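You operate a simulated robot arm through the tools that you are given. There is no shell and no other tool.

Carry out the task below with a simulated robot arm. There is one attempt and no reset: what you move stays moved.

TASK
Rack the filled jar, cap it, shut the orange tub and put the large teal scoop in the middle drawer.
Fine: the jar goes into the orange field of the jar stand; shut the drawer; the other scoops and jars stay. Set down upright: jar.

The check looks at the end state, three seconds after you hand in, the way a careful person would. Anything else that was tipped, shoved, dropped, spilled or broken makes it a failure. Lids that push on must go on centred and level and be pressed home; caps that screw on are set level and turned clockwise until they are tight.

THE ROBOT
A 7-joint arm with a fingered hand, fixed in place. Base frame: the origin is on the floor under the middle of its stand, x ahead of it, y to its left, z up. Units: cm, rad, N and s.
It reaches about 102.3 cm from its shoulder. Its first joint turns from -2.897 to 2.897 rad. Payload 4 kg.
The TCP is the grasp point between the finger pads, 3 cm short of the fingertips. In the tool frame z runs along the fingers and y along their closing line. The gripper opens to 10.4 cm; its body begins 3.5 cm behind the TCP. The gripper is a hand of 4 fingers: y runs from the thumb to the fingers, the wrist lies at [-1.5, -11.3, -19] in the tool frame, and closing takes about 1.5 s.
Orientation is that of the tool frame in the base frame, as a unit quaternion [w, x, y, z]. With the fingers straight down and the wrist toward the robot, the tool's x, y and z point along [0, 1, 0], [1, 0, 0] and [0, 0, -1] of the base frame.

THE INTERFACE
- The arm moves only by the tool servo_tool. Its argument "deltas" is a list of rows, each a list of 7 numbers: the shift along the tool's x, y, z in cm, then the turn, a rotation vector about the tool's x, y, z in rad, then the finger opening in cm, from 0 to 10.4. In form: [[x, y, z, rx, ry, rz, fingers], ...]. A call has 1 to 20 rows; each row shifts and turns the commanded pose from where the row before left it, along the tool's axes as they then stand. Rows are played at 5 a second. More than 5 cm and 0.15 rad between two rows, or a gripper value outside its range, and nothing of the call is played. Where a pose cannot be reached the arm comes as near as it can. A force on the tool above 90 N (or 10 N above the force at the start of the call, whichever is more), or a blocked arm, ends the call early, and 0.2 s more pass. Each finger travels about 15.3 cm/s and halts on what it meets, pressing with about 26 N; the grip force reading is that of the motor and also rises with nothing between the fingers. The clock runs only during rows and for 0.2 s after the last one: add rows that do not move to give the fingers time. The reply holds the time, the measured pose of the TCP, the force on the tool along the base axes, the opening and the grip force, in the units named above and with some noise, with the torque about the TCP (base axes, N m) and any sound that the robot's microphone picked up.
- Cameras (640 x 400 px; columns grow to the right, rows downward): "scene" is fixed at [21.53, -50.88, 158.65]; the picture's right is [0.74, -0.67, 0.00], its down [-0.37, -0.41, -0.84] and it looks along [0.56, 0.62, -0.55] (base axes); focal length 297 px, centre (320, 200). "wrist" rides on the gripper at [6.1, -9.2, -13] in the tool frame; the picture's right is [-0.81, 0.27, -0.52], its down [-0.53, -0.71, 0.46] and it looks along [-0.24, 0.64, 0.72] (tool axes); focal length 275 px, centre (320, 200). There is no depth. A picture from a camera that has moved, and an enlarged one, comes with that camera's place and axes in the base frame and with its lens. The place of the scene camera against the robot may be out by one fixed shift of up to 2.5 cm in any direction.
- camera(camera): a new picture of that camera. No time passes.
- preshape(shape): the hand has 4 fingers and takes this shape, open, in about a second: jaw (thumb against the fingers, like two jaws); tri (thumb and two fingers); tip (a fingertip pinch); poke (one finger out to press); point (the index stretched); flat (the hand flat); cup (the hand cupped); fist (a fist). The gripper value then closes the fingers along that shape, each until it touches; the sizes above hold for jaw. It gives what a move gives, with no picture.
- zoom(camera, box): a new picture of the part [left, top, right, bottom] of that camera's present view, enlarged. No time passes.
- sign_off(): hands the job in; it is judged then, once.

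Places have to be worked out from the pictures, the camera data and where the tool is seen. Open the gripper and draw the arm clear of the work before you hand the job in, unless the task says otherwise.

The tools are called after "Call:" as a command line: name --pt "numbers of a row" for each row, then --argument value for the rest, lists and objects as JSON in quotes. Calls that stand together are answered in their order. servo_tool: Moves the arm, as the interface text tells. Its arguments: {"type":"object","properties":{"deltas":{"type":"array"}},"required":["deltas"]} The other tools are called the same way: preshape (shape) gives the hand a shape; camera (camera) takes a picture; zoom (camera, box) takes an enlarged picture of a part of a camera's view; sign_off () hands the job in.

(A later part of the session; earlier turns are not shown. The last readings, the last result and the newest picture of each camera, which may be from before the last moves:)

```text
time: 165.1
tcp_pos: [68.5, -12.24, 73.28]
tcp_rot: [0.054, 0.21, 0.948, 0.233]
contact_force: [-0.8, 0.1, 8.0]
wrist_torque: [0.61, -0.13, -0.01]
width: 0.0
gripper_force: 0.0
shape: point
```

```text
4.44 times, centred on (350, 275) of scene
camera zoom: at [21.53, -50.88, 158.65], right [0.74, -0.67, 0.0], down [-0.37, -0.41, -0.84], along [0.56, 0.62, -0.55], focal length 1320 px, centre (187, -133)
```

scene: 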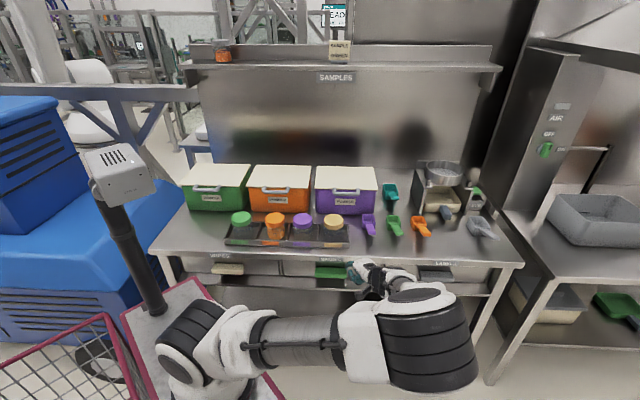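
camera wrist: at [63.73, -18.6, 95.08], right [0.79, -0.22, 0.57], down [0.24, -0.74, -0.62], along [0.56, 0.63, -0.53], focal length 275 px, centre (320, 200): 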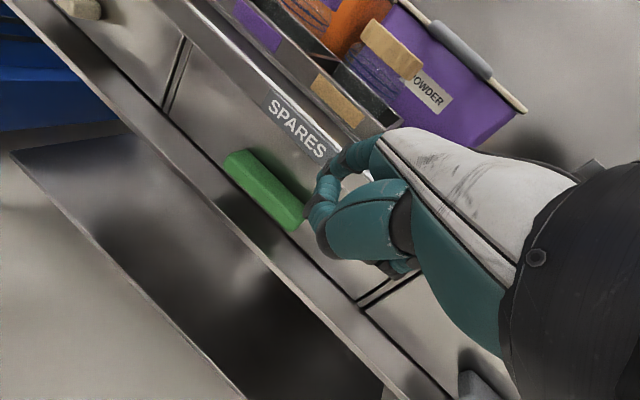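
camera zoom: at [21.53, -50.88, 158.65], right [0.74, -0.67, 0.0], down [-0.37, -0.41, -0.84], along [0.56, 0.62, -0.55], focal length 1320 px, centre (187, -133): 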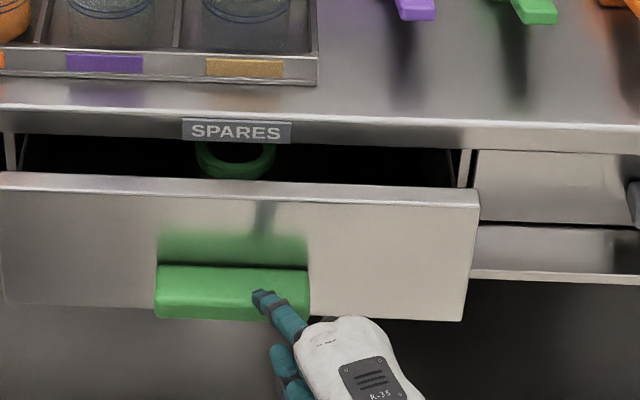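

A roll of green tape is visible inside. I pull a few more centimetres.

Call:
servo_tool --pt "0.205 -0.5 -0.26 0 0 0 10.4" --pt "0.205 -0.5 -0.26 0 0 0 10.4" --pt "0.205 -0.5 -0.26 0 0 0 10.4" --pt "0.205 -0.5 -0.26 0 0 0 10.4" --pt "0.205 -0.5 -0.26 0 0 0 10.4" --pt "0 0 0 0 0 0 10.4"

Call:
camera --camera "scene"

Call:
zoom --camera "scene" --box '[290, 230, 410, 320]'

```text
time: 166.5
tcp_pos: [66.37, -14.28, 73.31]
tcp_rot: [0.053, 0.21, 0.948, 0.234]
contact_force: [0.8, -0.7, 9.6]
wrist_torque: [0.67, -0.13, 0.0]
width: 0.0
gripper_force: 0.0
shape: point
```

```text
taken
```

scene: 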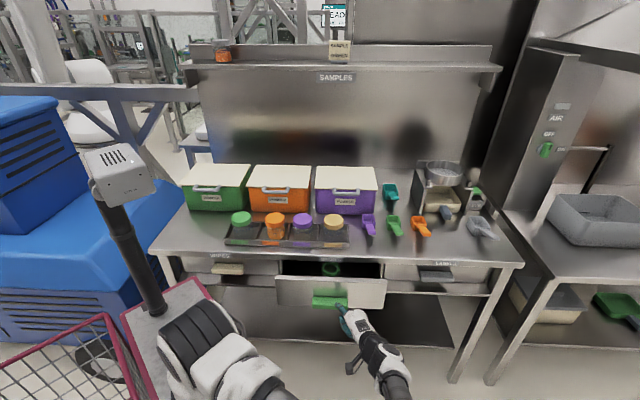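

```text
4.44 times, centred on (350, 275) of scene
camera zoom: at [21.53, -50.88, 158.65], right [0.74, -0.67, 0.0], down [-0.37, -0.41, -0.84], along [0.56, 0.62, -0.55], focal length 1320 px, centre (187, -133)
```

zoom: 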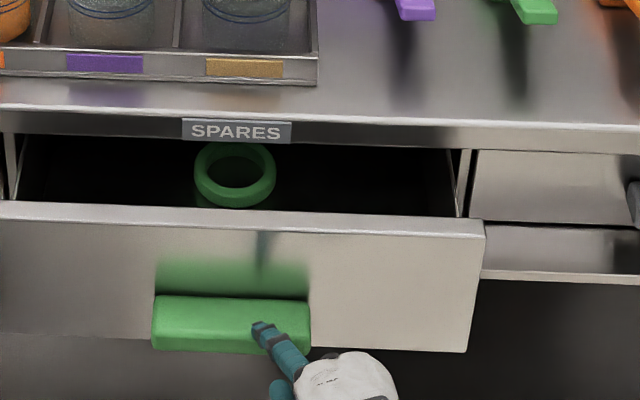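

About 14 cm open. A few more centimetres make it comfortable.

Call:
servo_tool --pt "0.205 -0.5 -0.26 0 0 0 10.4" --pt "0.205 -0.5 -0.26 0 0 0 10.4" --pt "0.205 -0.5 -0.26 0 0 0 10.4" --pt "0.205 -0.5 -0.26 0 0 0 10.4" --pt "0.205 -0.5 -0.26 0 0 0 10.4" --pt "0.205 -0.5 -0.26 0 0 0 10.4" --pt "0 0 0 0 0 0 10.4"

Call:
zoom --camera "scene" --box '[280, 230, 400, 320]'

```text
time: 168.1
tcp_pos: [63.94, -16.78, 73.38]
tcp_rot: [0.053, 0.21, 0.948, 0.233]
contact_force: [-0.1, 0.4, 7.8]
wrist_torque: [0.61, -0.13, -0.01]
width: 0.0
gripper_force: 0.0
shape: point
```

```text
4.44 times, centred on (340, 275) of scene
camera zoom: at [21.53, -50.88, 158.65], right [0.74, -0.67, 0.0], down [-0.37, -0.41, -0.84], along [0.56, 0.62, -0.55], focal length 1320 px, centre (231, -133)
```

zoom: 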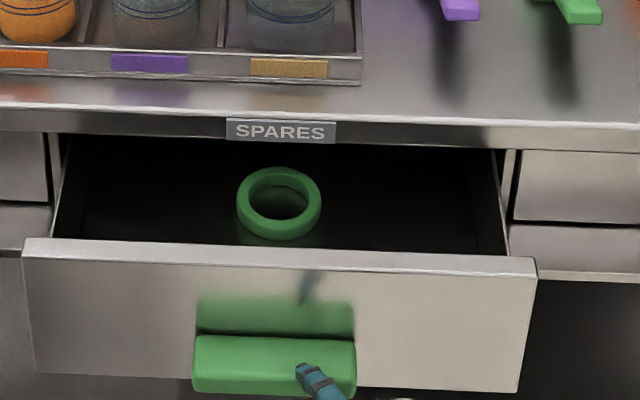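

The drawer is open about 17.5 cm with free room beside the tape roll. I lift the finger straight off the handle and raise the hand.

Call:
servo_tool --pt "0 0.46 -0.89 0 0 0 10.4" --pt "0 0.93 -1.77 0 0 0 10.4" --pt "0 1.39 -2.66 0 0 0 10.4" --pt "0 1.39 -2.66 0 0 0 10.4" --pt "0 1.39 -2.66 0 0 0 10.4" --pt "0 1.39 -2.66 0 0 0 10.4" --pt "0 1.39 -2.66 0 0 0 10.4" --pt "0 1.39 -2.66 0 0 0 10.4" --pt "0 1.39 -2.66 0 0 0 10.4" --pt "0 1.39 -2.66 0 0 0 10.4" --pt "0 1.39 -2.66 0 0 0 10.4" --pt "0 1.39 -2.66 0 0 0 10.4" --pt "0 0 0 0 0 0 10.4"

Call:
preshape --shape "jaw"

Call:
camera --camera "scene"

Call:
camera --camera "wrist"

```text
time: 170.9
tcp_pos: [63.94, -16.95, 106.07]
tcp_rot: [0.052, 0.21, 0.948, 0.233]
contact_force: [-0.1, -0.4, -0.2]
wrist_torque: [-0.01, 0.03, 0.01]
width: 0.0
gripper_force: 0.0
shape: point
```

```text
time: 171.8
tcp_pos: [64.02, -16.95, 106.06]
tcp_rot: [0.052, 0.209, 0.948, 0.233]
contact_force: [-1.2, 0.2, 0.1]
wrist_torque: [0.02, 0.01, 0.01]
width: 10.36
gripper_force: 0.2
shape: jaw
```

```text
taken
```

scene: 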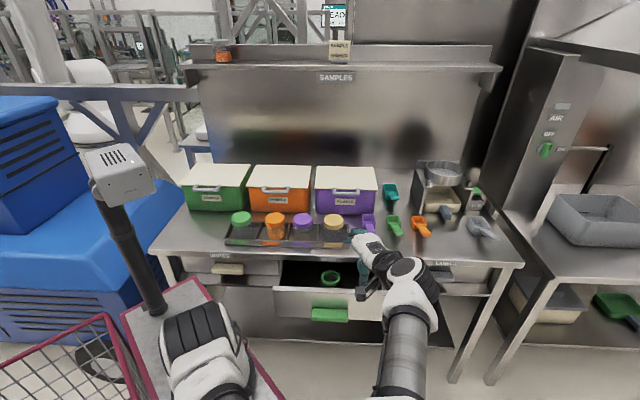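

```text
taken
camera wrist: at [52.41, -27.21, 113.3], right [0.73, -0.34, 0.59], down [0.31, -0.61, -0.73], along [0.6, 0.72, -0.34], focal length 275 px, centre (320, 200)
```

wrist: 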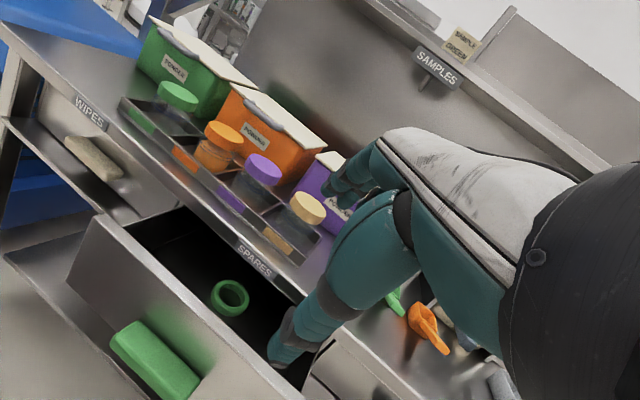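

The drawer stands open. Now for the scoop: I raise the hand and turn it so it points straight out along the arm's reach toward the teal scoop.

Call:
servo_tool --pt "0 1.85 -3.54 0 0 0 10.4" --pt "0 1.85 -3.54 0 0 0 10.4" --pt "0 1.85 -3.54 0 0 0 10.4" --pt "0 1.85 -3.54 0 0 0 10.4" --pt "0 1.85 -3.54 0 0 0 10.4" --pt "0 0 0 0 -0.0641 0.1228 10.4" --pt "0 0 0 0 -0.0641 0.1228 10.4" --pt "0 0 0 0 -0.0641 0.1228 10.4" --pt "0 0 0 0 -0.0641 0.1228 10.4" --pt "0 0 0 0 -0.0641 0.1228 10.4" --pt "0 0 0 0 -0.0641 0.1228 10.4" --pt "0 0 0 0 -0.0641 0.1228 10.4" --pt "0 0 0 0 0 0 10.4"

Call:
camera --camera "scene"

Call:
camera --camera "wrist"

```text
time: 174.6
tcp_pos: [63.84, -16.72, 126.28]
tcp_rot: [0.155, 0.628, 0.74, 0.183]
contact_force: [0.2, -0.4, -0.4]
wrist_torque: [0.03, -0.01, 0.04]
width: 10.37
gripper_force: 0.1
shape: jaw
```

```text
taken
```

scene: 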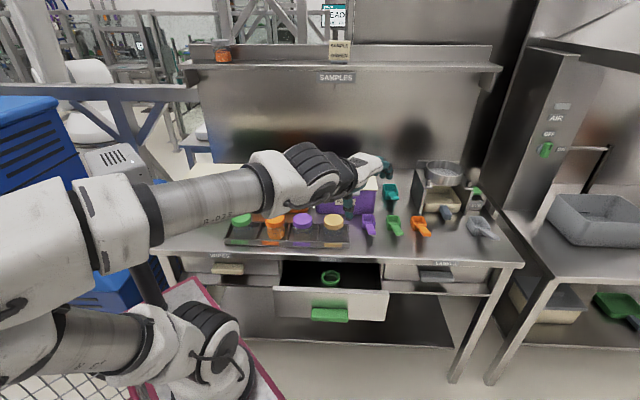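

```text
taken
camera wrist: at [48.78, -13.18, 133.46], right [0.14, -0.8, 0.58], down [-0.33, -0.59, -0.74], along [0.94, -0.09, -0.34], focal length 275 px, centre (320, 200)
```

wrist: 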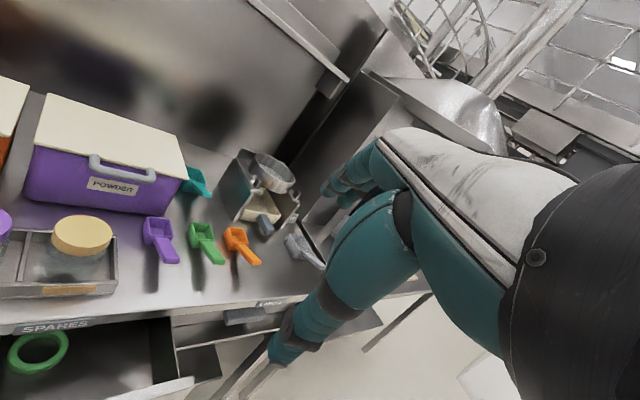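

Comfortable posture, scoop visible behind the purple tub's right side. I move out over the bench toward it at a safe height.

Call:
servo_tool --pt "1.0 1.5 1.2 0 0 0 10.4" --pt "1.71 2.68 2.26 0 0 0 10.4" --pt "1.71 2.68 2.26 0 0 0 10.4" --pt "1.71 2.68 2.26 0 0 0 10.4" --pt "1.71 2.68 2.26 0 0 0 10.4" --pt "1.71 2.68 2.26 0 0 0 10.4" --pt "1.71 2.68 2.26 0 0 0 10.4" --pt "1.71 2.68 2.26 0 0 0 10.4" --pt "1.71 2.68 2.26 0 0 0 10.4" --pt "0 0 0 0 0 0 10.4"

Call:
camera --camera "scene"

Call:
camera --camera "wrist"

```text
time: 177.0
tcp_pos: [91.36, -13.67, 119.42]
tcp_rot: [0.176, 0.714, 0.658, 0.163]
contact_force: [0.1, 0.7, -1.0]
wrist_torque: [-0.01, 0.0, -0.05]
width: 10.4
gripper_force: 0.0
shape: jaw
stopped in row 10: the arm was blocked; the commanded pose is now the measured one
```

```text
taken
```

scene: 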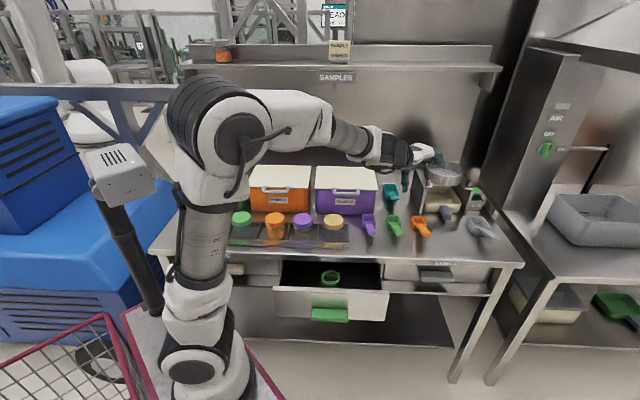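

```text
taken
camera wrist: at [77.68, -6.46, 126.83], right [-0.06, -0.81, 0.58], down [-0.46, -0.5, -0.74], along [0.88, -0.32, -0.34], focal length 275 px, centre (320, 200)
```

wrist: 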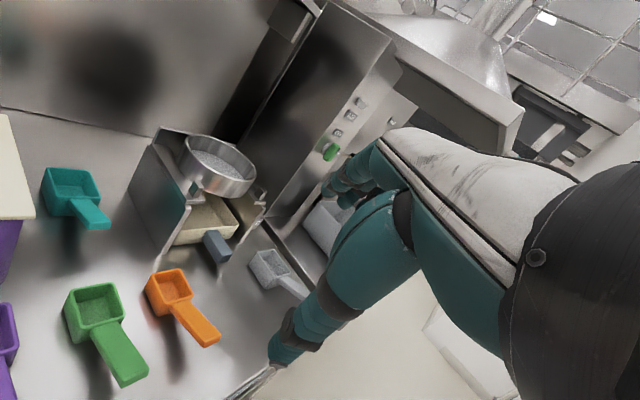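

The arm reports being blocked; compared with the command it is short by a rotation of about 14° about the base. I look closely at the arm before trying anything else.

Call:
zoom --camera "scene" --box '[130, 60, 450, 260]'

Call:
zoom --camera "scene" --box '[60, 200, 300, 400]'

```text
2.00 times, centred on (290, 160) of scene
camera zoom: at [21.53, -50.88, 158.65], right [0.74, -0.67, 0.0], down [-0.37, -0.41, -0.84], along [0.56, 0.62, -0.55], focal length 594 px, centre (380, 280)
```

zoom: 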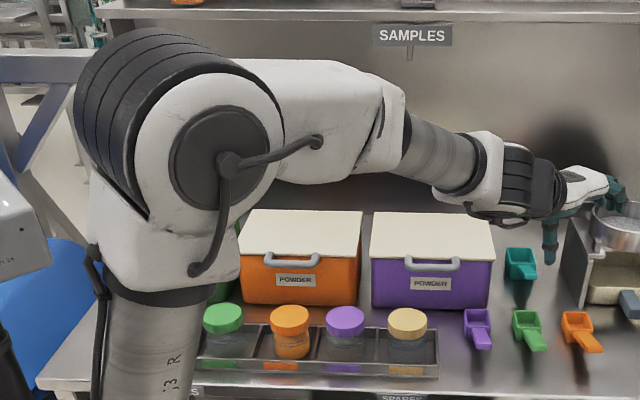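

```text
2.00 times, centred on (180, 300) of scene
camera zoom: at [21.53, -50.88, 158.65], right [0.74, -0.67, 0.0], down [-0.37, -0.41, -0.84], along [0.56, 0.62, -0.55], focal length 594 px, centre (600, 0)
```

zoom: 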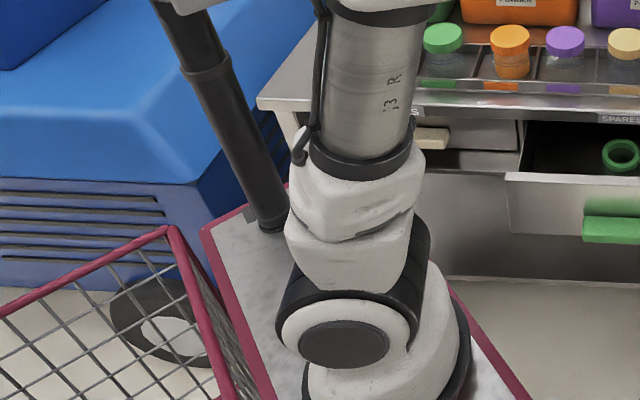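

The arm seems to be in a flipped posture with its base joint at its limit. I retract to near the starting area and swing the hand left to let the elbow come round to the normal side, in checked stages.

Call:
servo_tool --pt "0 -2.0 -3.0 0 0 0 10.4" --pt "0 -2.0 -3.2 0 0 0 10.4" --pt "0 -2.0 -3.2 0 0 0 10.4" --pt "0 -2.0 -3.2 0 0 0 10.4" --pt "0 -2.5 -2.5 0 0 0 10.4" --pt "0 -2.8 -2.0 0 0 0 10.4" --pt "0 -2.8 -2.0 0 0 0 10.4" --pt "0 -2.8 -2.0 0 0 0 10.4" --pt "0 0 0 0 0 0 10.4"

Call:
camera --camera "scene"

```text
time: 178.9
tcp_pos: [66.1, -17.17, 127.75]
tcp_rot: [0.09, 0.732, 0.634, 0.23]
contact_force: [0.0, 0.1, 0.5]
wrist_torque: [-0.02, -0.01, 0.01]
width: 10.4
gripper_force: 0.0
shape: jaw
out of reach, approached as far as the arm can: row 2
stopped in row 9: the arm was blocked; the commanded pose is now the measured one
```

```text
taken
```

scene: 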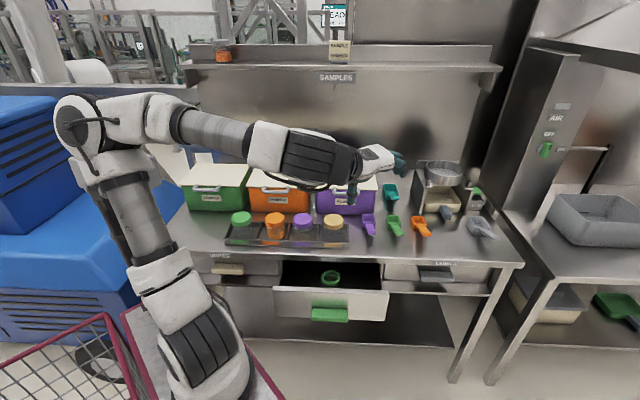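

The elbow is on the left side again, near the camera post, so I first turn the hand back toward the known-good vertical attitude in place, watching.

Call:
servo_tool --pt "0 0 0 0.0646 -0.0013 -0.1135 10.4" --pt "0 0 0 0.0646 -0.0013 -0.1135 10.4" --pt "0 0 0 0.0646 -0.0013 -0.1135 10.4" --pt "0 0 0 0.0646 -0.0013 -0.1135 10.4" --pt "0 0 0 0 0 0 10.4"

Call:
camera --camera "scene"

```text
time: 180.1
tcp_pos: [66.01, -17.12, 127.76]
tcp_rot: [0.049, 0.578, 0.806, 0.117]
contact_force: [0.3, 0.1, -0.4]
wrist_torque: [0.01, 0.0, -0.01]
width: 10.39
gripper_force: 0.0
shape: jaw
```

```text
taken
```

scene: 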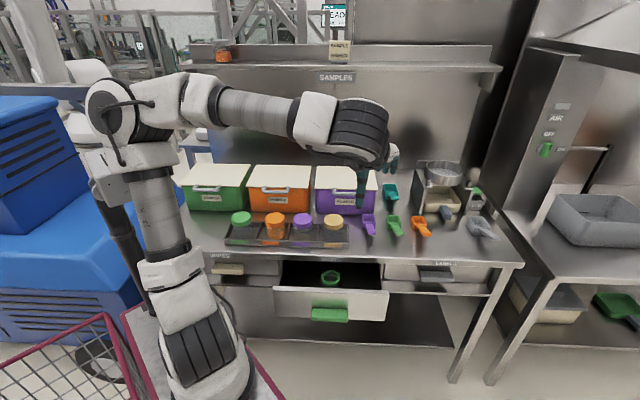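

Fine. I finish the turn to the vertical reference attitude.

Call:
servo_tool --pt "0 0 0 0.0646 -0.0013 -0.1135 10.4" --pt "0 0 0 0.0646 -0.0013 -0.1135 10.4" --pt "0 0 0 0.0646 -0.0013 -0.1135 10.4" --pt "0 0 0 0.0646 -0.0013 -0.1135 10.4" --pt "0 0 0 0 0 0 10.4"

Call:
camera --camera "scene"

Call:
zoom --camera "scene" --box '[60, 80, 180, 220]'

```text
time: 181.3
tcp_pos: [66.18, -17.07, 127.76]
tcp_rot: [0.003, 0.383, 0.924, -0.002]
contact_force: [0.2, -0.4, -0.6]
wrist_torque: [-0.01, 0.02, 0.0]
width: 10.39
gripper_force: 0.1
shape: jaw
```

```text
taken
```

scene: 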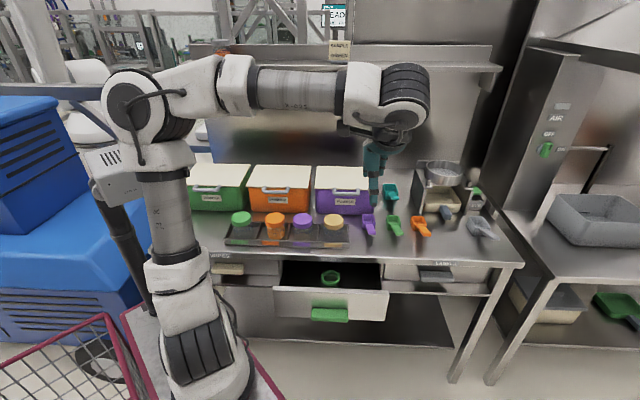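

```text
2.86 times, centred on (120, 150) of scene
camera zoom: at [21.53, -50.88, 158.65], right [0.74, -0.67, 0.0], down [-0.37, -0.41, -0.84], along [0.56, 0.62, -0.55], focal length 848 px, centre (891, 343)
```

zoom: 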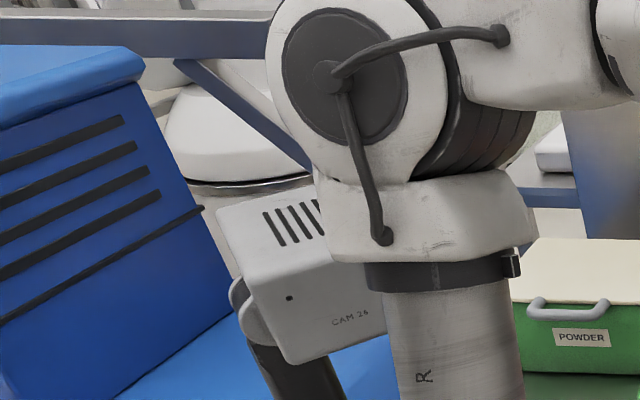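

The camera post is untouched and the arm is in a normal elbow-left posture. I now move out to the right with the hand vertical, in moderate steps.

Call:
servo_tool --pt "0 2.0 0 0 0 0 10.4" --pt "0 3.0 0.3 0 0 0 10.4" --pt "0 3.2 0.3 0 0 0 10.4" --pt "0 3.2 0.3 0 0 0 10.4" --pt "0 3.2 0.3 0 0 0 10.4" --pt "0 3.2 0.3 0 0 0 10.4" --pt "0 3.2 0.3 0 0 0 10.4" --pt "0 3.2 0.3 0 0 0 10.4" --pt "0 2.0 0.3 0 0 0 10.4" --pt "0 0 0 0 0 0 10.4"

Call:
camera --camera "scene"

Call:
camera --camera "wrist"

```text
time: 183.5
tcp_pos: [84.64, 1.3, 125.4]
tcp_rot: [0.002, 0.384, 0.923, -0.002]
contact_force: [-0.7, -0.1, 0.4]
wrist_torque: [0.01, 0.01, 0.02]
width: 10.38
gripper_force: 0.1
shape: jaw
```

```text
taken
```

scene: 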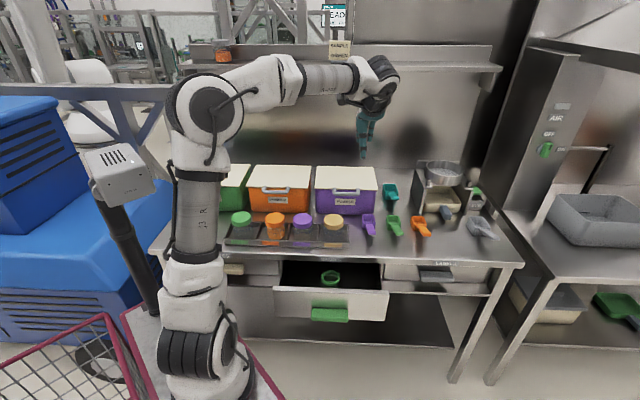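

```text
taken
camera wrist: at [73.79, -0.73, 138.45], right [0.77, -0.38, 0.52], down [-0.13, -0.88, -0.45], along [0.63, 0.28, -0.72], focal length 275 px, centre (320, 200)
```

wrist: 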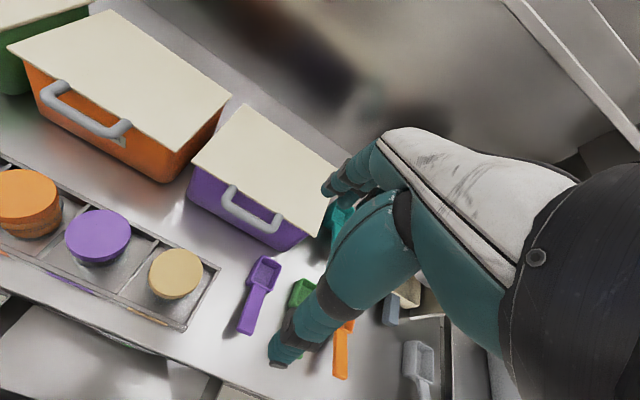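

Good. I continue toward the scoop.

Call:
servo_tool --pt "-1.97 2.2 0.6 0 0 0 10.4" --pt "-1.97 2.4 0.6 0 0 0 10.4" --pt "-1.97 2.4 0.6 0 0 0 10.4" --pt "-1.97 2.4 0.6 0 0 0 10.4" --pt "-1.97 2.4 0.6 0 0 0 10.4" --pt "0 0 0 0 0 0 10.4"

Call:
camera --camera "scene"

Call:
camera --camera "wrist"

```text
time: 184.9
tcp_pos: [100.07, 2.55, 122.36]
tcp_rot: [0.001, 0.384, 0.923, -0.003]
contact_force: [0.0, -0.1, 0.9]
wrist_torque: [-0.01, -0.03, 0.01]
width: 10.41
gripper_force: 0.0
shape: jaw
```

```text
taken
```

scene: 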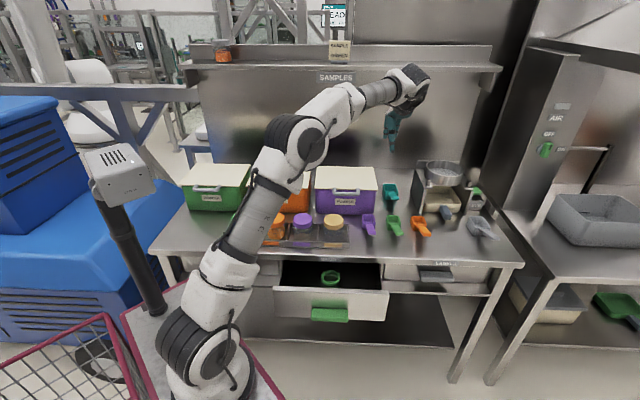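

```text
taken
camera wrist: at [89.2, 0.58, 135.35], right [0.77, -0.38, 0.52], down [-0.13, -0.88, -0.45], along [0.63, 0.28, -0.73], focal length 275 px, centre (320, 200)
```

wrist: 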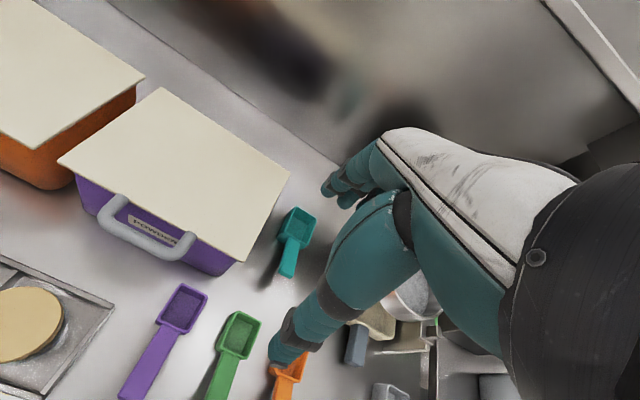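

The teal scoop is in clear view: bowl toward the back, handle toward the bench front. I zoom in on it.

Call:
zoom --camera "wrist" --box '[240, 180, 360, 300]'

Call:
zoom --camera "wrist" --box '[60, 80, 360, 400]'

```text
3.33 times, centred on (300, 240) of wrist
camera zoom: at [89.2, 0.58, 135.35], right [0.77, -0.38, 0.52], down [-0.13, -0.88, -0.45], along [0.63, 0.28, -0.73], focal length 918 px, centre (387, 67)
```

zoom: 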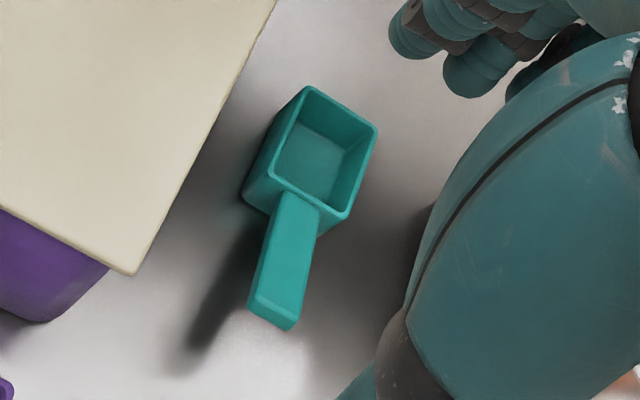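

```text
1.25 times, centred on (210, 240) of wrist
camera zoom: at [89.2, 0.58, 135.35], right [0.77, -0.38, 0.52], down [-0.13, -0.88, -0.45], along [0.63, 0.28, -0.73], focal length 344 px, centre (458, 150)
```

zoom: 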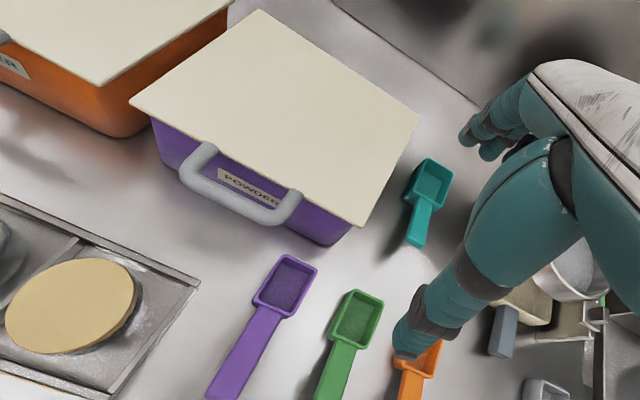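

The bowl is about 5×7 cm at [120, 13], its handle points toward the bench front with its middle at about [115.5, 7.5], z ≈ 90. I'll grip the handle with the closing line across it; I rotate the hand into that attitude here at height.

Call:
servo_tool --pt "0 0 0 -0.01804 0.05195 0.12015 10.4" --pt "0 0 0 -0.01804 0.05195 0.12015 10.4" --pt "0 0 0 -0.01804 0.05195 0.12015 10.4" --pt "0 0 0 -0.01804 0.05195 0.12015 10.4" --pt "0 0 0 -0.01804 0.05195 0.12015 10.4" --pt "0 0 0 -0.01804 0.05195 0.12015 10.4" --pt "0 0 0 0 0 0 10.4"

Call:
camera --camera "scene"

```text
time: 186.5
tcp_pos: [99.94, 2.64, 122.35]
tcp_rot: [-0.117, 0.679, 0.717, 0.106]
contact_force: [-0.2, -0.4, 0.6]
wrist_torque: [-0.02, 0.03, -0.04]
width: 10.39
gripper_force: 0.0
shape: jaw
```

```text
taken
```

scene: 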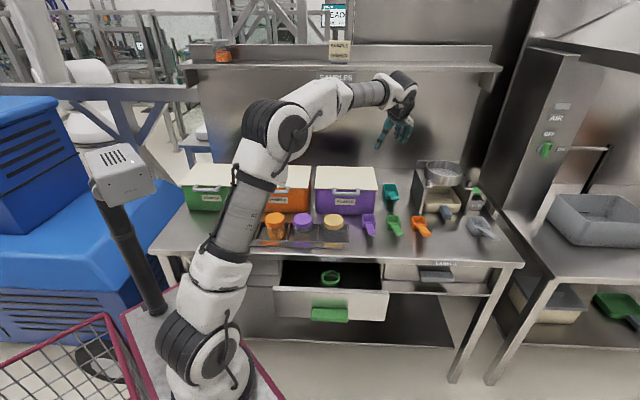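

Good so far; I complete the rotation.

Call:
servo_tool --pt "0 0 0 -0.01804 0.05195 0.12015 10.4" --pt "0 0 0 -0.01804 0.05195 0.12015 10.4" --pt "0 0 0 -0.01804 0.05195 0.12015 10.4" --pt "0 0 0 -0.01804 0.05195 0.12015 10.4" --pt "0 0 0 -0.01804 0.05195 0.12015 10.4" --pt "0 0 0 0 0 0 10.4"

Call:
camera --camera "scene"

Call:
camera --camera "wrist"

```text
time: 187.9
tcp_pos: [99.98, 2.56, 122.23]
tcp_rot: [-0.204, 0.846, 0.458, 0.184]
contact_force: [0.0, -0.4, 1.0]
wrist_torque: [-0.02, 0.01, -0.03]
width: 10.41
gripper_force: 0.0
shape: jaw
```

```text
taken
```

scene: 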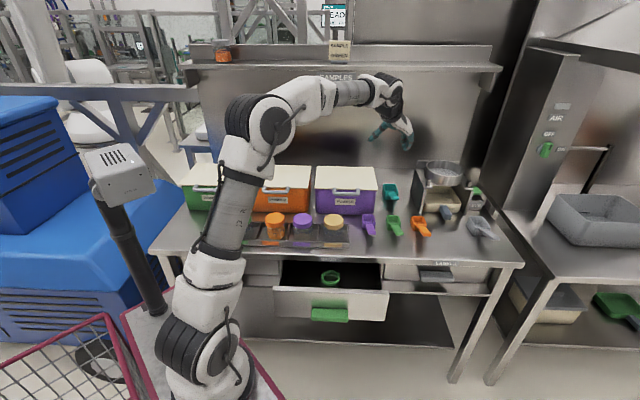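

```text
taken
camera wrist: at [93.74, 4.73, 138.04], right [-0.25, -0.97, -0.01], down [-0.82, 0.22, -0.53], along [0.51, -0.12, -0.85], focal length 275 px, centre (320, 200)
```

wrist: 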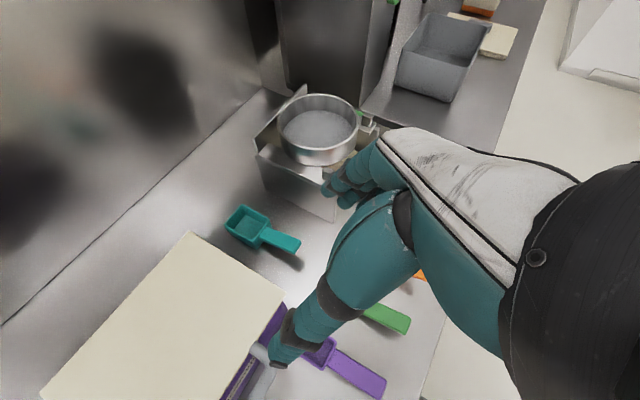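

Attitude reached without strain. The scoop is in view at the left; I zoom to locate its handle precisely from this second viewpoint.

Call:
zoom --camera "wrist" --box '[200, 180, 330, 290]'

```text
3.64 times, centred on (265, 235) of wrist
camera zoom: at [93.74, 4.73, 138.04], right [-0.25, -0.97, -0.01], down [-0.82, 0.22, -0.53], along [0.51, -0.12, -0.85], focal length 1001 px, centre (520, 73)
```

zoom: 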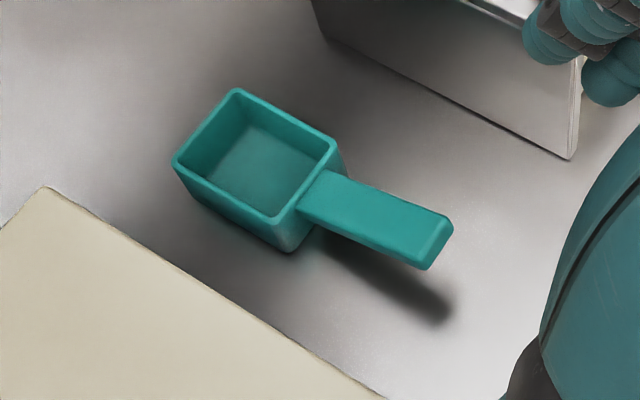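

Handle runs from [117.6, 10.6] to [113.6, 5.1], top at z ≈ 90.8, 2.6 cm wide. I move to a point 10 cm short of the grasp along the finger direction, opening 7.5 cm.

Call:
servo_tool --pt "-0.59 2.35 2.94 0 0 0 10.4" --pt "-0.59 2.35 2.94 0 0 0 10.0" --pt "-0.59 2.35 2.94 0 0 0 9.0" --pt "-0.59 2.35 2.94 0 0 0 8.0" --pt "-0.59 2.35 2.94 0 0 0 7.5" --pt "0 0 0 0 0 0 7.5"

Call:
camera --camera "scene"

Call:
camera --camera "wrist"

```text
time: 189.3
tcp_pos: [110.26, 2.49, 106.22]
tcp_rot: [-0.205, 0.845, 0.458, 0.183]
contact_force: [0.0, -0.8, 0.1]
wrist_torque: [-0.01, -0.02, -0.02]
width: 7.51
gripper_force: 0.1
shape: jaw
```

```text
taken
```

scene: 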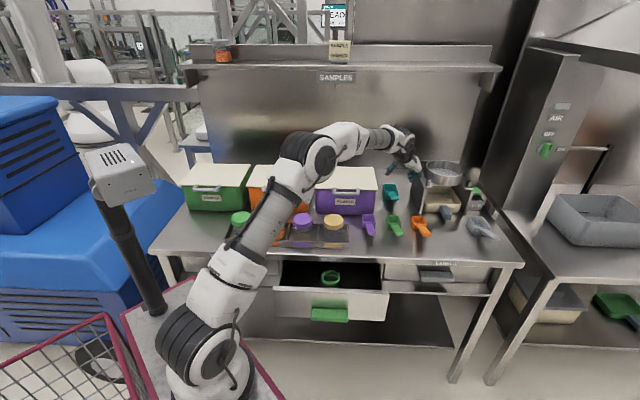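

```text
taken
camera wrist: at [103.99, 4.72, 122.08], right [-0.24, -0.97, -0.01], down [-0.82, 0.21, -0.53], along [0.51, -0.12, -0.85], focal length 275 px, centre (320, 200)
```

wrist: 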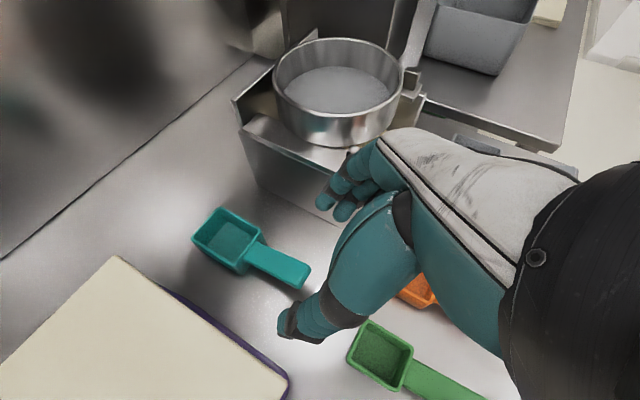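

Good, clear of the sieve stand and the tub. I zoom once more on the handle from here to refine.

Call:
zoom --camera "wrist" --box '[180, 190, 340, 320]'

```text
3.08 times, centred on (260, 255) of wrist
camera zoom: at [103.99, 4.72, 122.08], right [-0.24, -0.97, -0.01], down [-0.82, 0.21, -0.53], along [0.51, -0.12, -0.85], focal length 847 px, centre (505, 31)
```

zoom: 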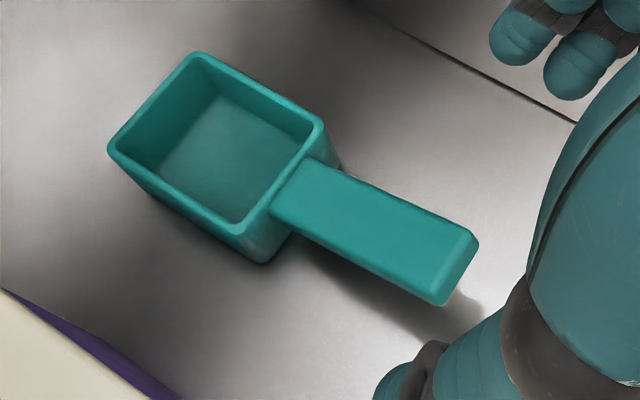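

Prediction and picture agree for the handle centre [115.6, 7.65]. I align laterally and advance to about 3 cm short of the grasp.

Call:
servo_tool --pt "-0.55 1.63 2.0 0 0 0 7.5" --pt "-0.55 1.63 2.0 0 0 0 7.5" --pt "-0.55 1.62 2.0 0 0 0 7.5" --pt "0 0 2.0 0 0 0 7.5" --pt "0 0 2.0 0 0 0 7.5" --pt "0 0 2.0 0 0 0 7.5" --pt "0 0 0 0 0 0 7.5" --pt "0 0 0 0 0 0 7.5"

Call:
camera --camera "wrist"

Call:
zoom --camera "scene" --box '[350, 130, 470, 230]'

```text
time: 191.1
tcp_pos: [114.96, 5.02, 94.31]
tcp_rot: [-0.204, 0.846, 0.458, 0.184]
contact_force: [0.3, 0.6, 0.0]
wrist_torque: [-0.02, -0.01, 0.02]
width: 7.54
gripper_force: 0.0
shape: jaw
```

```text
taken
camera wrist: at [108.68, 7.11, 110.13], right [-0.24, -0.97, -0.01], down [-0.82, 0.21, -0.53], along [0.51, -0.12, -0.85], focal length 275 px, centre (320, 200)
```

wrist: 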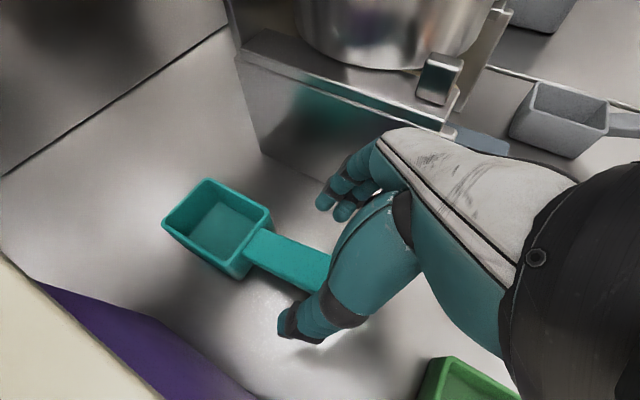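

```text
4.00 times, centred on (410, 180) of scene
camera zoom: at [21.53, -50.88, 158.65], right [0.74, -0.67, 0.0], down [-0.37, -0.41, -0.84], along [0.56, 0.62, -0.55], focal length 1188 px, centre (-40, 280)
```

zoom: 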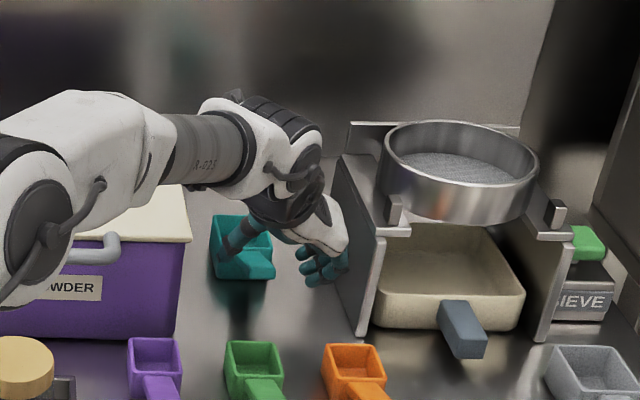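

The handle lies centred between thumb and fingers (residual offset ~0.1 cm). I advance the last 3.4 cm slowly, watching for contact.

Call:
servo_tool --pt "0 0 1.2 0 0 0 7.5" --pt "0 0 1.0 0 0 0 7.5" --pt "0 0 0.7 0 0 0 7.5" --pt "0 0 0.5 0 0 0 7.5" --pt "0 0 0 0 0 0 7.5"

Call:
zoom --camera "wrist" --box '[140, 150, 400, 360]'

Call:
zoom --camera "scene" --box '[370, 160, 450, 220]'

```text
time: 192.3
tcp_pos: [115.31, 6.79, 91.44]
tcp_rot: [-0.204, 0.845, 0.458, 0.183]
contact_force: [-0.5, 0.3, -0.2]
wrist_torque: [-0.05, 0.01, -0.03]
width: 7.52
gripper_force: 0.1
shape: jaw
```

```text
1.90 times, centred on (270, 255) of wrist
camera zoom: at [109.09, 8.84, 107.23], right [-0.24, -0.97, -0.01], down [-0.82, 0.21, -0.53], along [0.51, -0.12, -0.85], focal length 524 px, centre (415, 95)
```

zoom: 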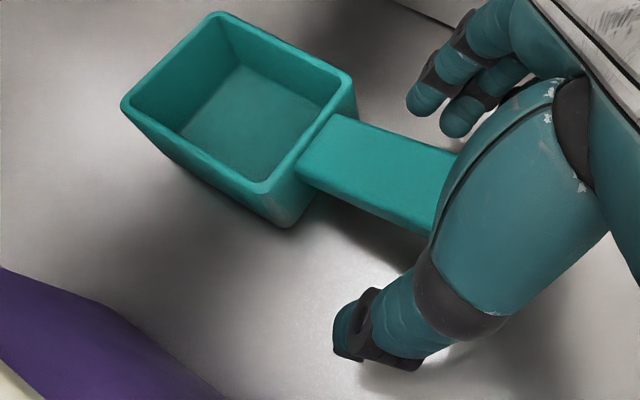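

```text
6.67 times, centred on (410, 190) of scene
camera zoom: at [21.53, -50.88, 158.65], right [0.74, -0.67, 0.0], down [-0.37, -0.41, -0.84], along [0.56, 0.62, -0.55], focal length 1980 px, centre (-280, 267)
```

zoom: 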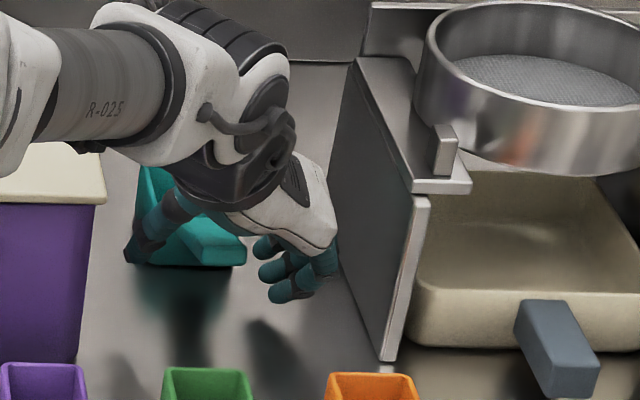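

Handle is between thumb and fingers. I close on it gradually.

Call:
servo_tool --pt "0 0 0 0 0 0 6.5" --pt "0 0 0 0 0 0 5.5" --pt "0 0 0 0 0 0 4.8" --pt "0 0 0 0 0 0 4.2" --pt "0 0 0 0 0 0 3.6" --pt "0 0 0 0 0 0 3.0" --pt "0 0 0 0 0 0 2.4" --pt "0 0 0 0 0 0 1.8" --pt "0 0 0 0 0 0 1.2" --pt "0 0 0 0 0 0 0.8" --pt "0 0 0 0 0 0 0.8"

Call:
zoom --camera "wrist" --box '[140, 150, 400, 360]'

Call:
zoom --camera "scene" --box '[370, 160, 450, 220]'

```text
time: 194.7
tcp_pos: [115.34, 6.65, 91.44]
tcp_rot: [-0.203, 0.845, 0.459, 0.183]
contact_force: [0.5, 0.3, 0.2]
wrist_torque: [0.0, 0.01, -0.02]
width: 0.63
gripper_force: 25.5
shape: jaw
```

```text
1.90 times, centred on (270, 255) of wrist
camera zoom: at [109.08, 8.84, 107.24], right [-0.24, -0.97, -0.01], down [-0.82, 0.21, -0.53], along [0.51, -0.12, -0.85], focal length 524 px, centre (415, 95)
```

zoom: 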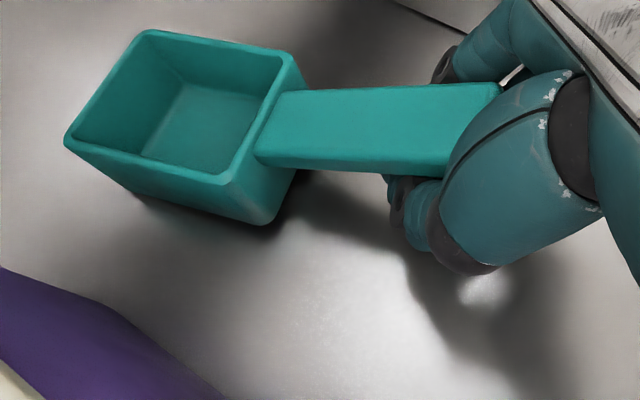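

```text
6.67 times, centred on (410, 190) of scene
camera zoom: at [21.53, -50.88, 158.65], right [0.74, -0.67, 0.0], down [-0.37, -0.41, -0.84], along [0.56, 0.62, -0.55], focal length 1980 px, centre (-280, 267)
```

zoom: 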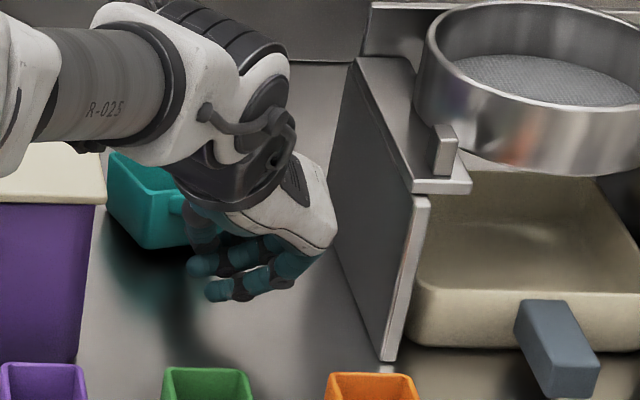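

The fingers closed to 0.6 cm and the scoop swung a little – I suspect they closed below the handle instead of on it. I look closely before opening.

Call:
zoom --camera "wrist" --box '[230, 170, 380, 290]'

Call:
zoom --camera "scene" --box '[375, 170, 425, 210]'

```text
3.33 times, centred on (305, 230) of wrist
camera zoom: at [109.08, 8.84, 107.24], right [-0.24, -0.97, -0.01], down [-0.82, 0.21, -0.53], along [0.51, -0.12, -0.85], focal length 918 px, centre (370, 100)
```

zoom: 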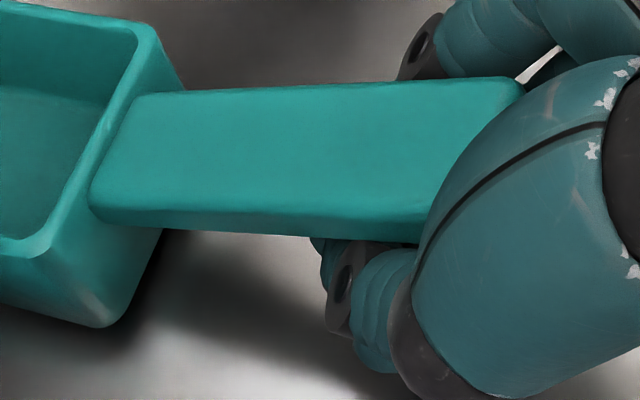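

```text
10.00 times, centred on (400, 190) of scene
camera zoom: at [21.53, -50.88, 158.65], right [0.74, -0.67, 0.0], down [-0.37, -0.41, -0.84], along [0.56, 0.62, -0.55], focal length 2970 px, centre (-480, 300)
```

zoom: 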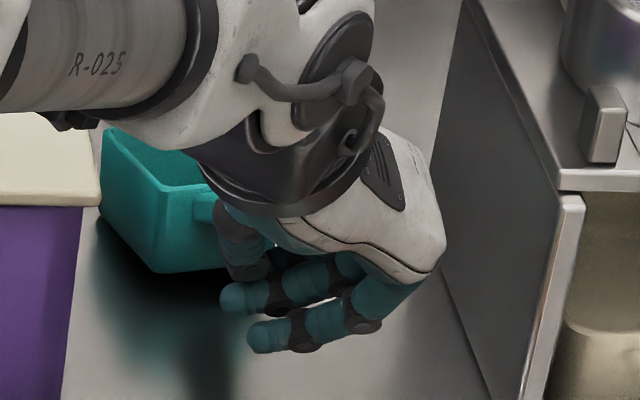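

The fingers did close under the handle, which rests on them. I open slowly to let it settle back.

Call:
servo_tool --pt "0 0 0 0 0 0 1.5" --pt "0 0 0 0 0 0 2.2" --pt "0 0 0 0 0 0 3.0" --pt "0 0 0 0 0 0 3.8" --pt "0 0 0 0 0 0 4.6" --pt "0 0 0 0 0 0 5.4" --pt "0 0 0 0 0 0 6.2" --pt "0 0 0 0 0 0 7.0" --pt "0 0 0 0 0 0 7.0"

Call:
camera --camera "wrist"

Call:
zoom --camera "wrist" --box '[140, 150, 400, 360]'

Call:
zoom --camera "scene" --box '[370, 160, 450, 220]'

```text
time: 196.7
tcp_pos: [115.23, 6.82, 91.48]
tcp_rot: [-0.204, 0.845, 0.459, 0.183]
contact_force: [-0.7, -0.5, -0.4]
wrist_torque: [0.03, 0.0, -0.02]
width: 6.94
gripper_force: 0.0
shape: jaw
```

```text
taken
camera wrist: at [109.08, 8.84, 107.24], right [-0.24, -0.97, -0.01], down [-0.82, 0.21, -0.53], along [0.51, -0.12, -0.85], focal length 275 px, centre (320, 200)
```

wrist: 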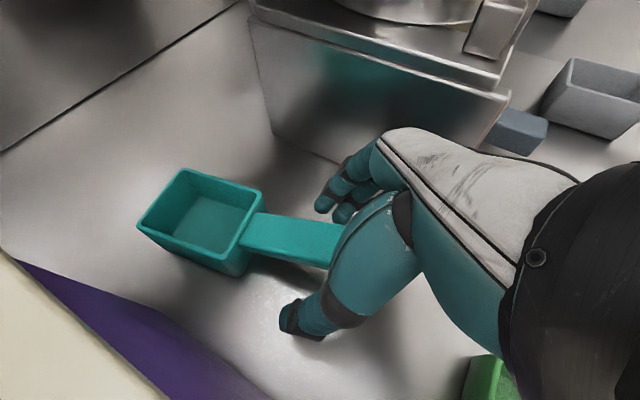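

```text
1.90 times, centred on (270, 255) of wrist
camera zoom: at [109.08, 8.84, 107.24], right [-0.24, -0.97, -0.01], down [-0.82, 0.21, -0.53], along [0.51, -0.12, -0.85], focal length 524 px, centre (415, 95)
```

zoom: 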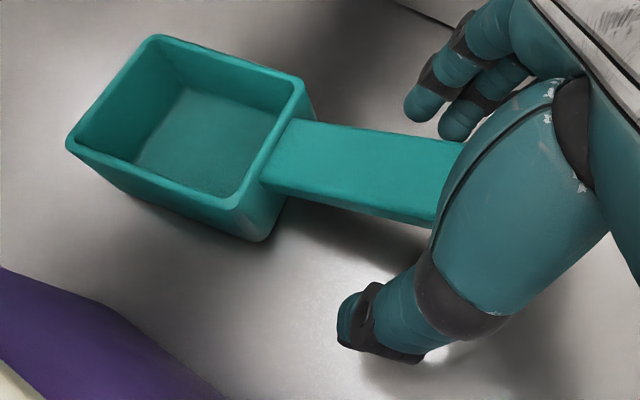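

```text
6.67 times, centred on (410, 190) of scene
camera zoom: at [21.53, -50.88, 158.65], right [0.74, -0.67, 0.0], down [-0.37, -0.41, -0.84], along [0.56, 0.62, -0.55], focal length 1980 px, centre (-280, 267)
```

zoom: 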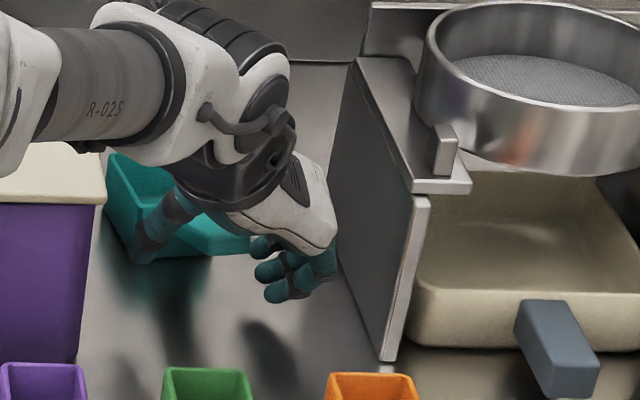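

The scoop settled back, turned ~12°, handle now ~0.9 cm toward the fingers and its top only at z ≈ 90. I recentre, shift 1.5 cm toward the bowl, and go lower so the pads rather than the tips meet the handle.

Call:
servo_tool --pt "0.64 0.39 0.4 0 0 0 7.5" --pt "0.63 0.39 0.39 0 0 0 7.5" --pt "-0.15 0.05 0.25 0 0 0 7.5" --pt "0 0 0 0 0 0 7.5"

Call:
zoom --camera "wrist" --box '[140, 150, 400, 360]'

```text
time: 197.7
tcp_pos: [116.86, 7.67, 91.04]
tcp_rot: [-0.205, 0.846, 0.458, 0.183]
contact_force: [-0.6, -0.1, 0.2]
wrist_torque: [0.01, 0.0, 0.0]
width: 7.48
gripper_force: 0.1
shape: jaw
```

```text
1.90 times, centred on (270, 255) of wrist
camera zoom: at [110.54, 9.75, 106.82], right [-0.24, -0.97, -0.01], down [-0.82, 0.21, -0.53], along [0.51, -0.12, -0.85], focal length 524 px, centre (415, 95)
```

zoom: 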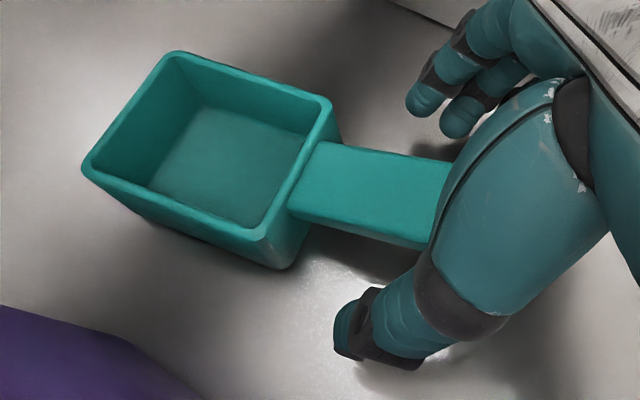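

The handle is well centred now. I lower gently until the lowest fingertip just about reaches the table.

Call:
servo_tool --pt "-0.13 0.045 0.22 0 0 0 7.5" --pt "-0.13 0.045 0.22 0 0 0 7.5" --pt "0 0 0 0 0 0 7.5"

Call:
servo_tool --pt "-0.12 0.04 0.2 0 0 0 7.5" --pt "0 0 0 0 0 0 7.5"

```text
time: 198.5
tcp_pos: [116.76, 7.62, 90.61]
tcp_rot: [-0.203, 0.845, 0.459, 0.184]
contact_force: [-0.6, -1.2, 4.9]
wrist_torque: [-0.19, -0.11, -0.06]
width: 7.42
gripper_force: 0.0
shape: jaw
```

```text
time: 199.1
tcp_pos: [116.78, 7.48, 90.41]
tcp_rot: [-0.203, 0.846, 0.458, 0.185]
contact_force: [-0.8, -4.1, 14.7]
wrist_torque: [-0.59, -0.29, -0.14]
width: 7.49
gripper_force: 0.0
shape: jaw
```

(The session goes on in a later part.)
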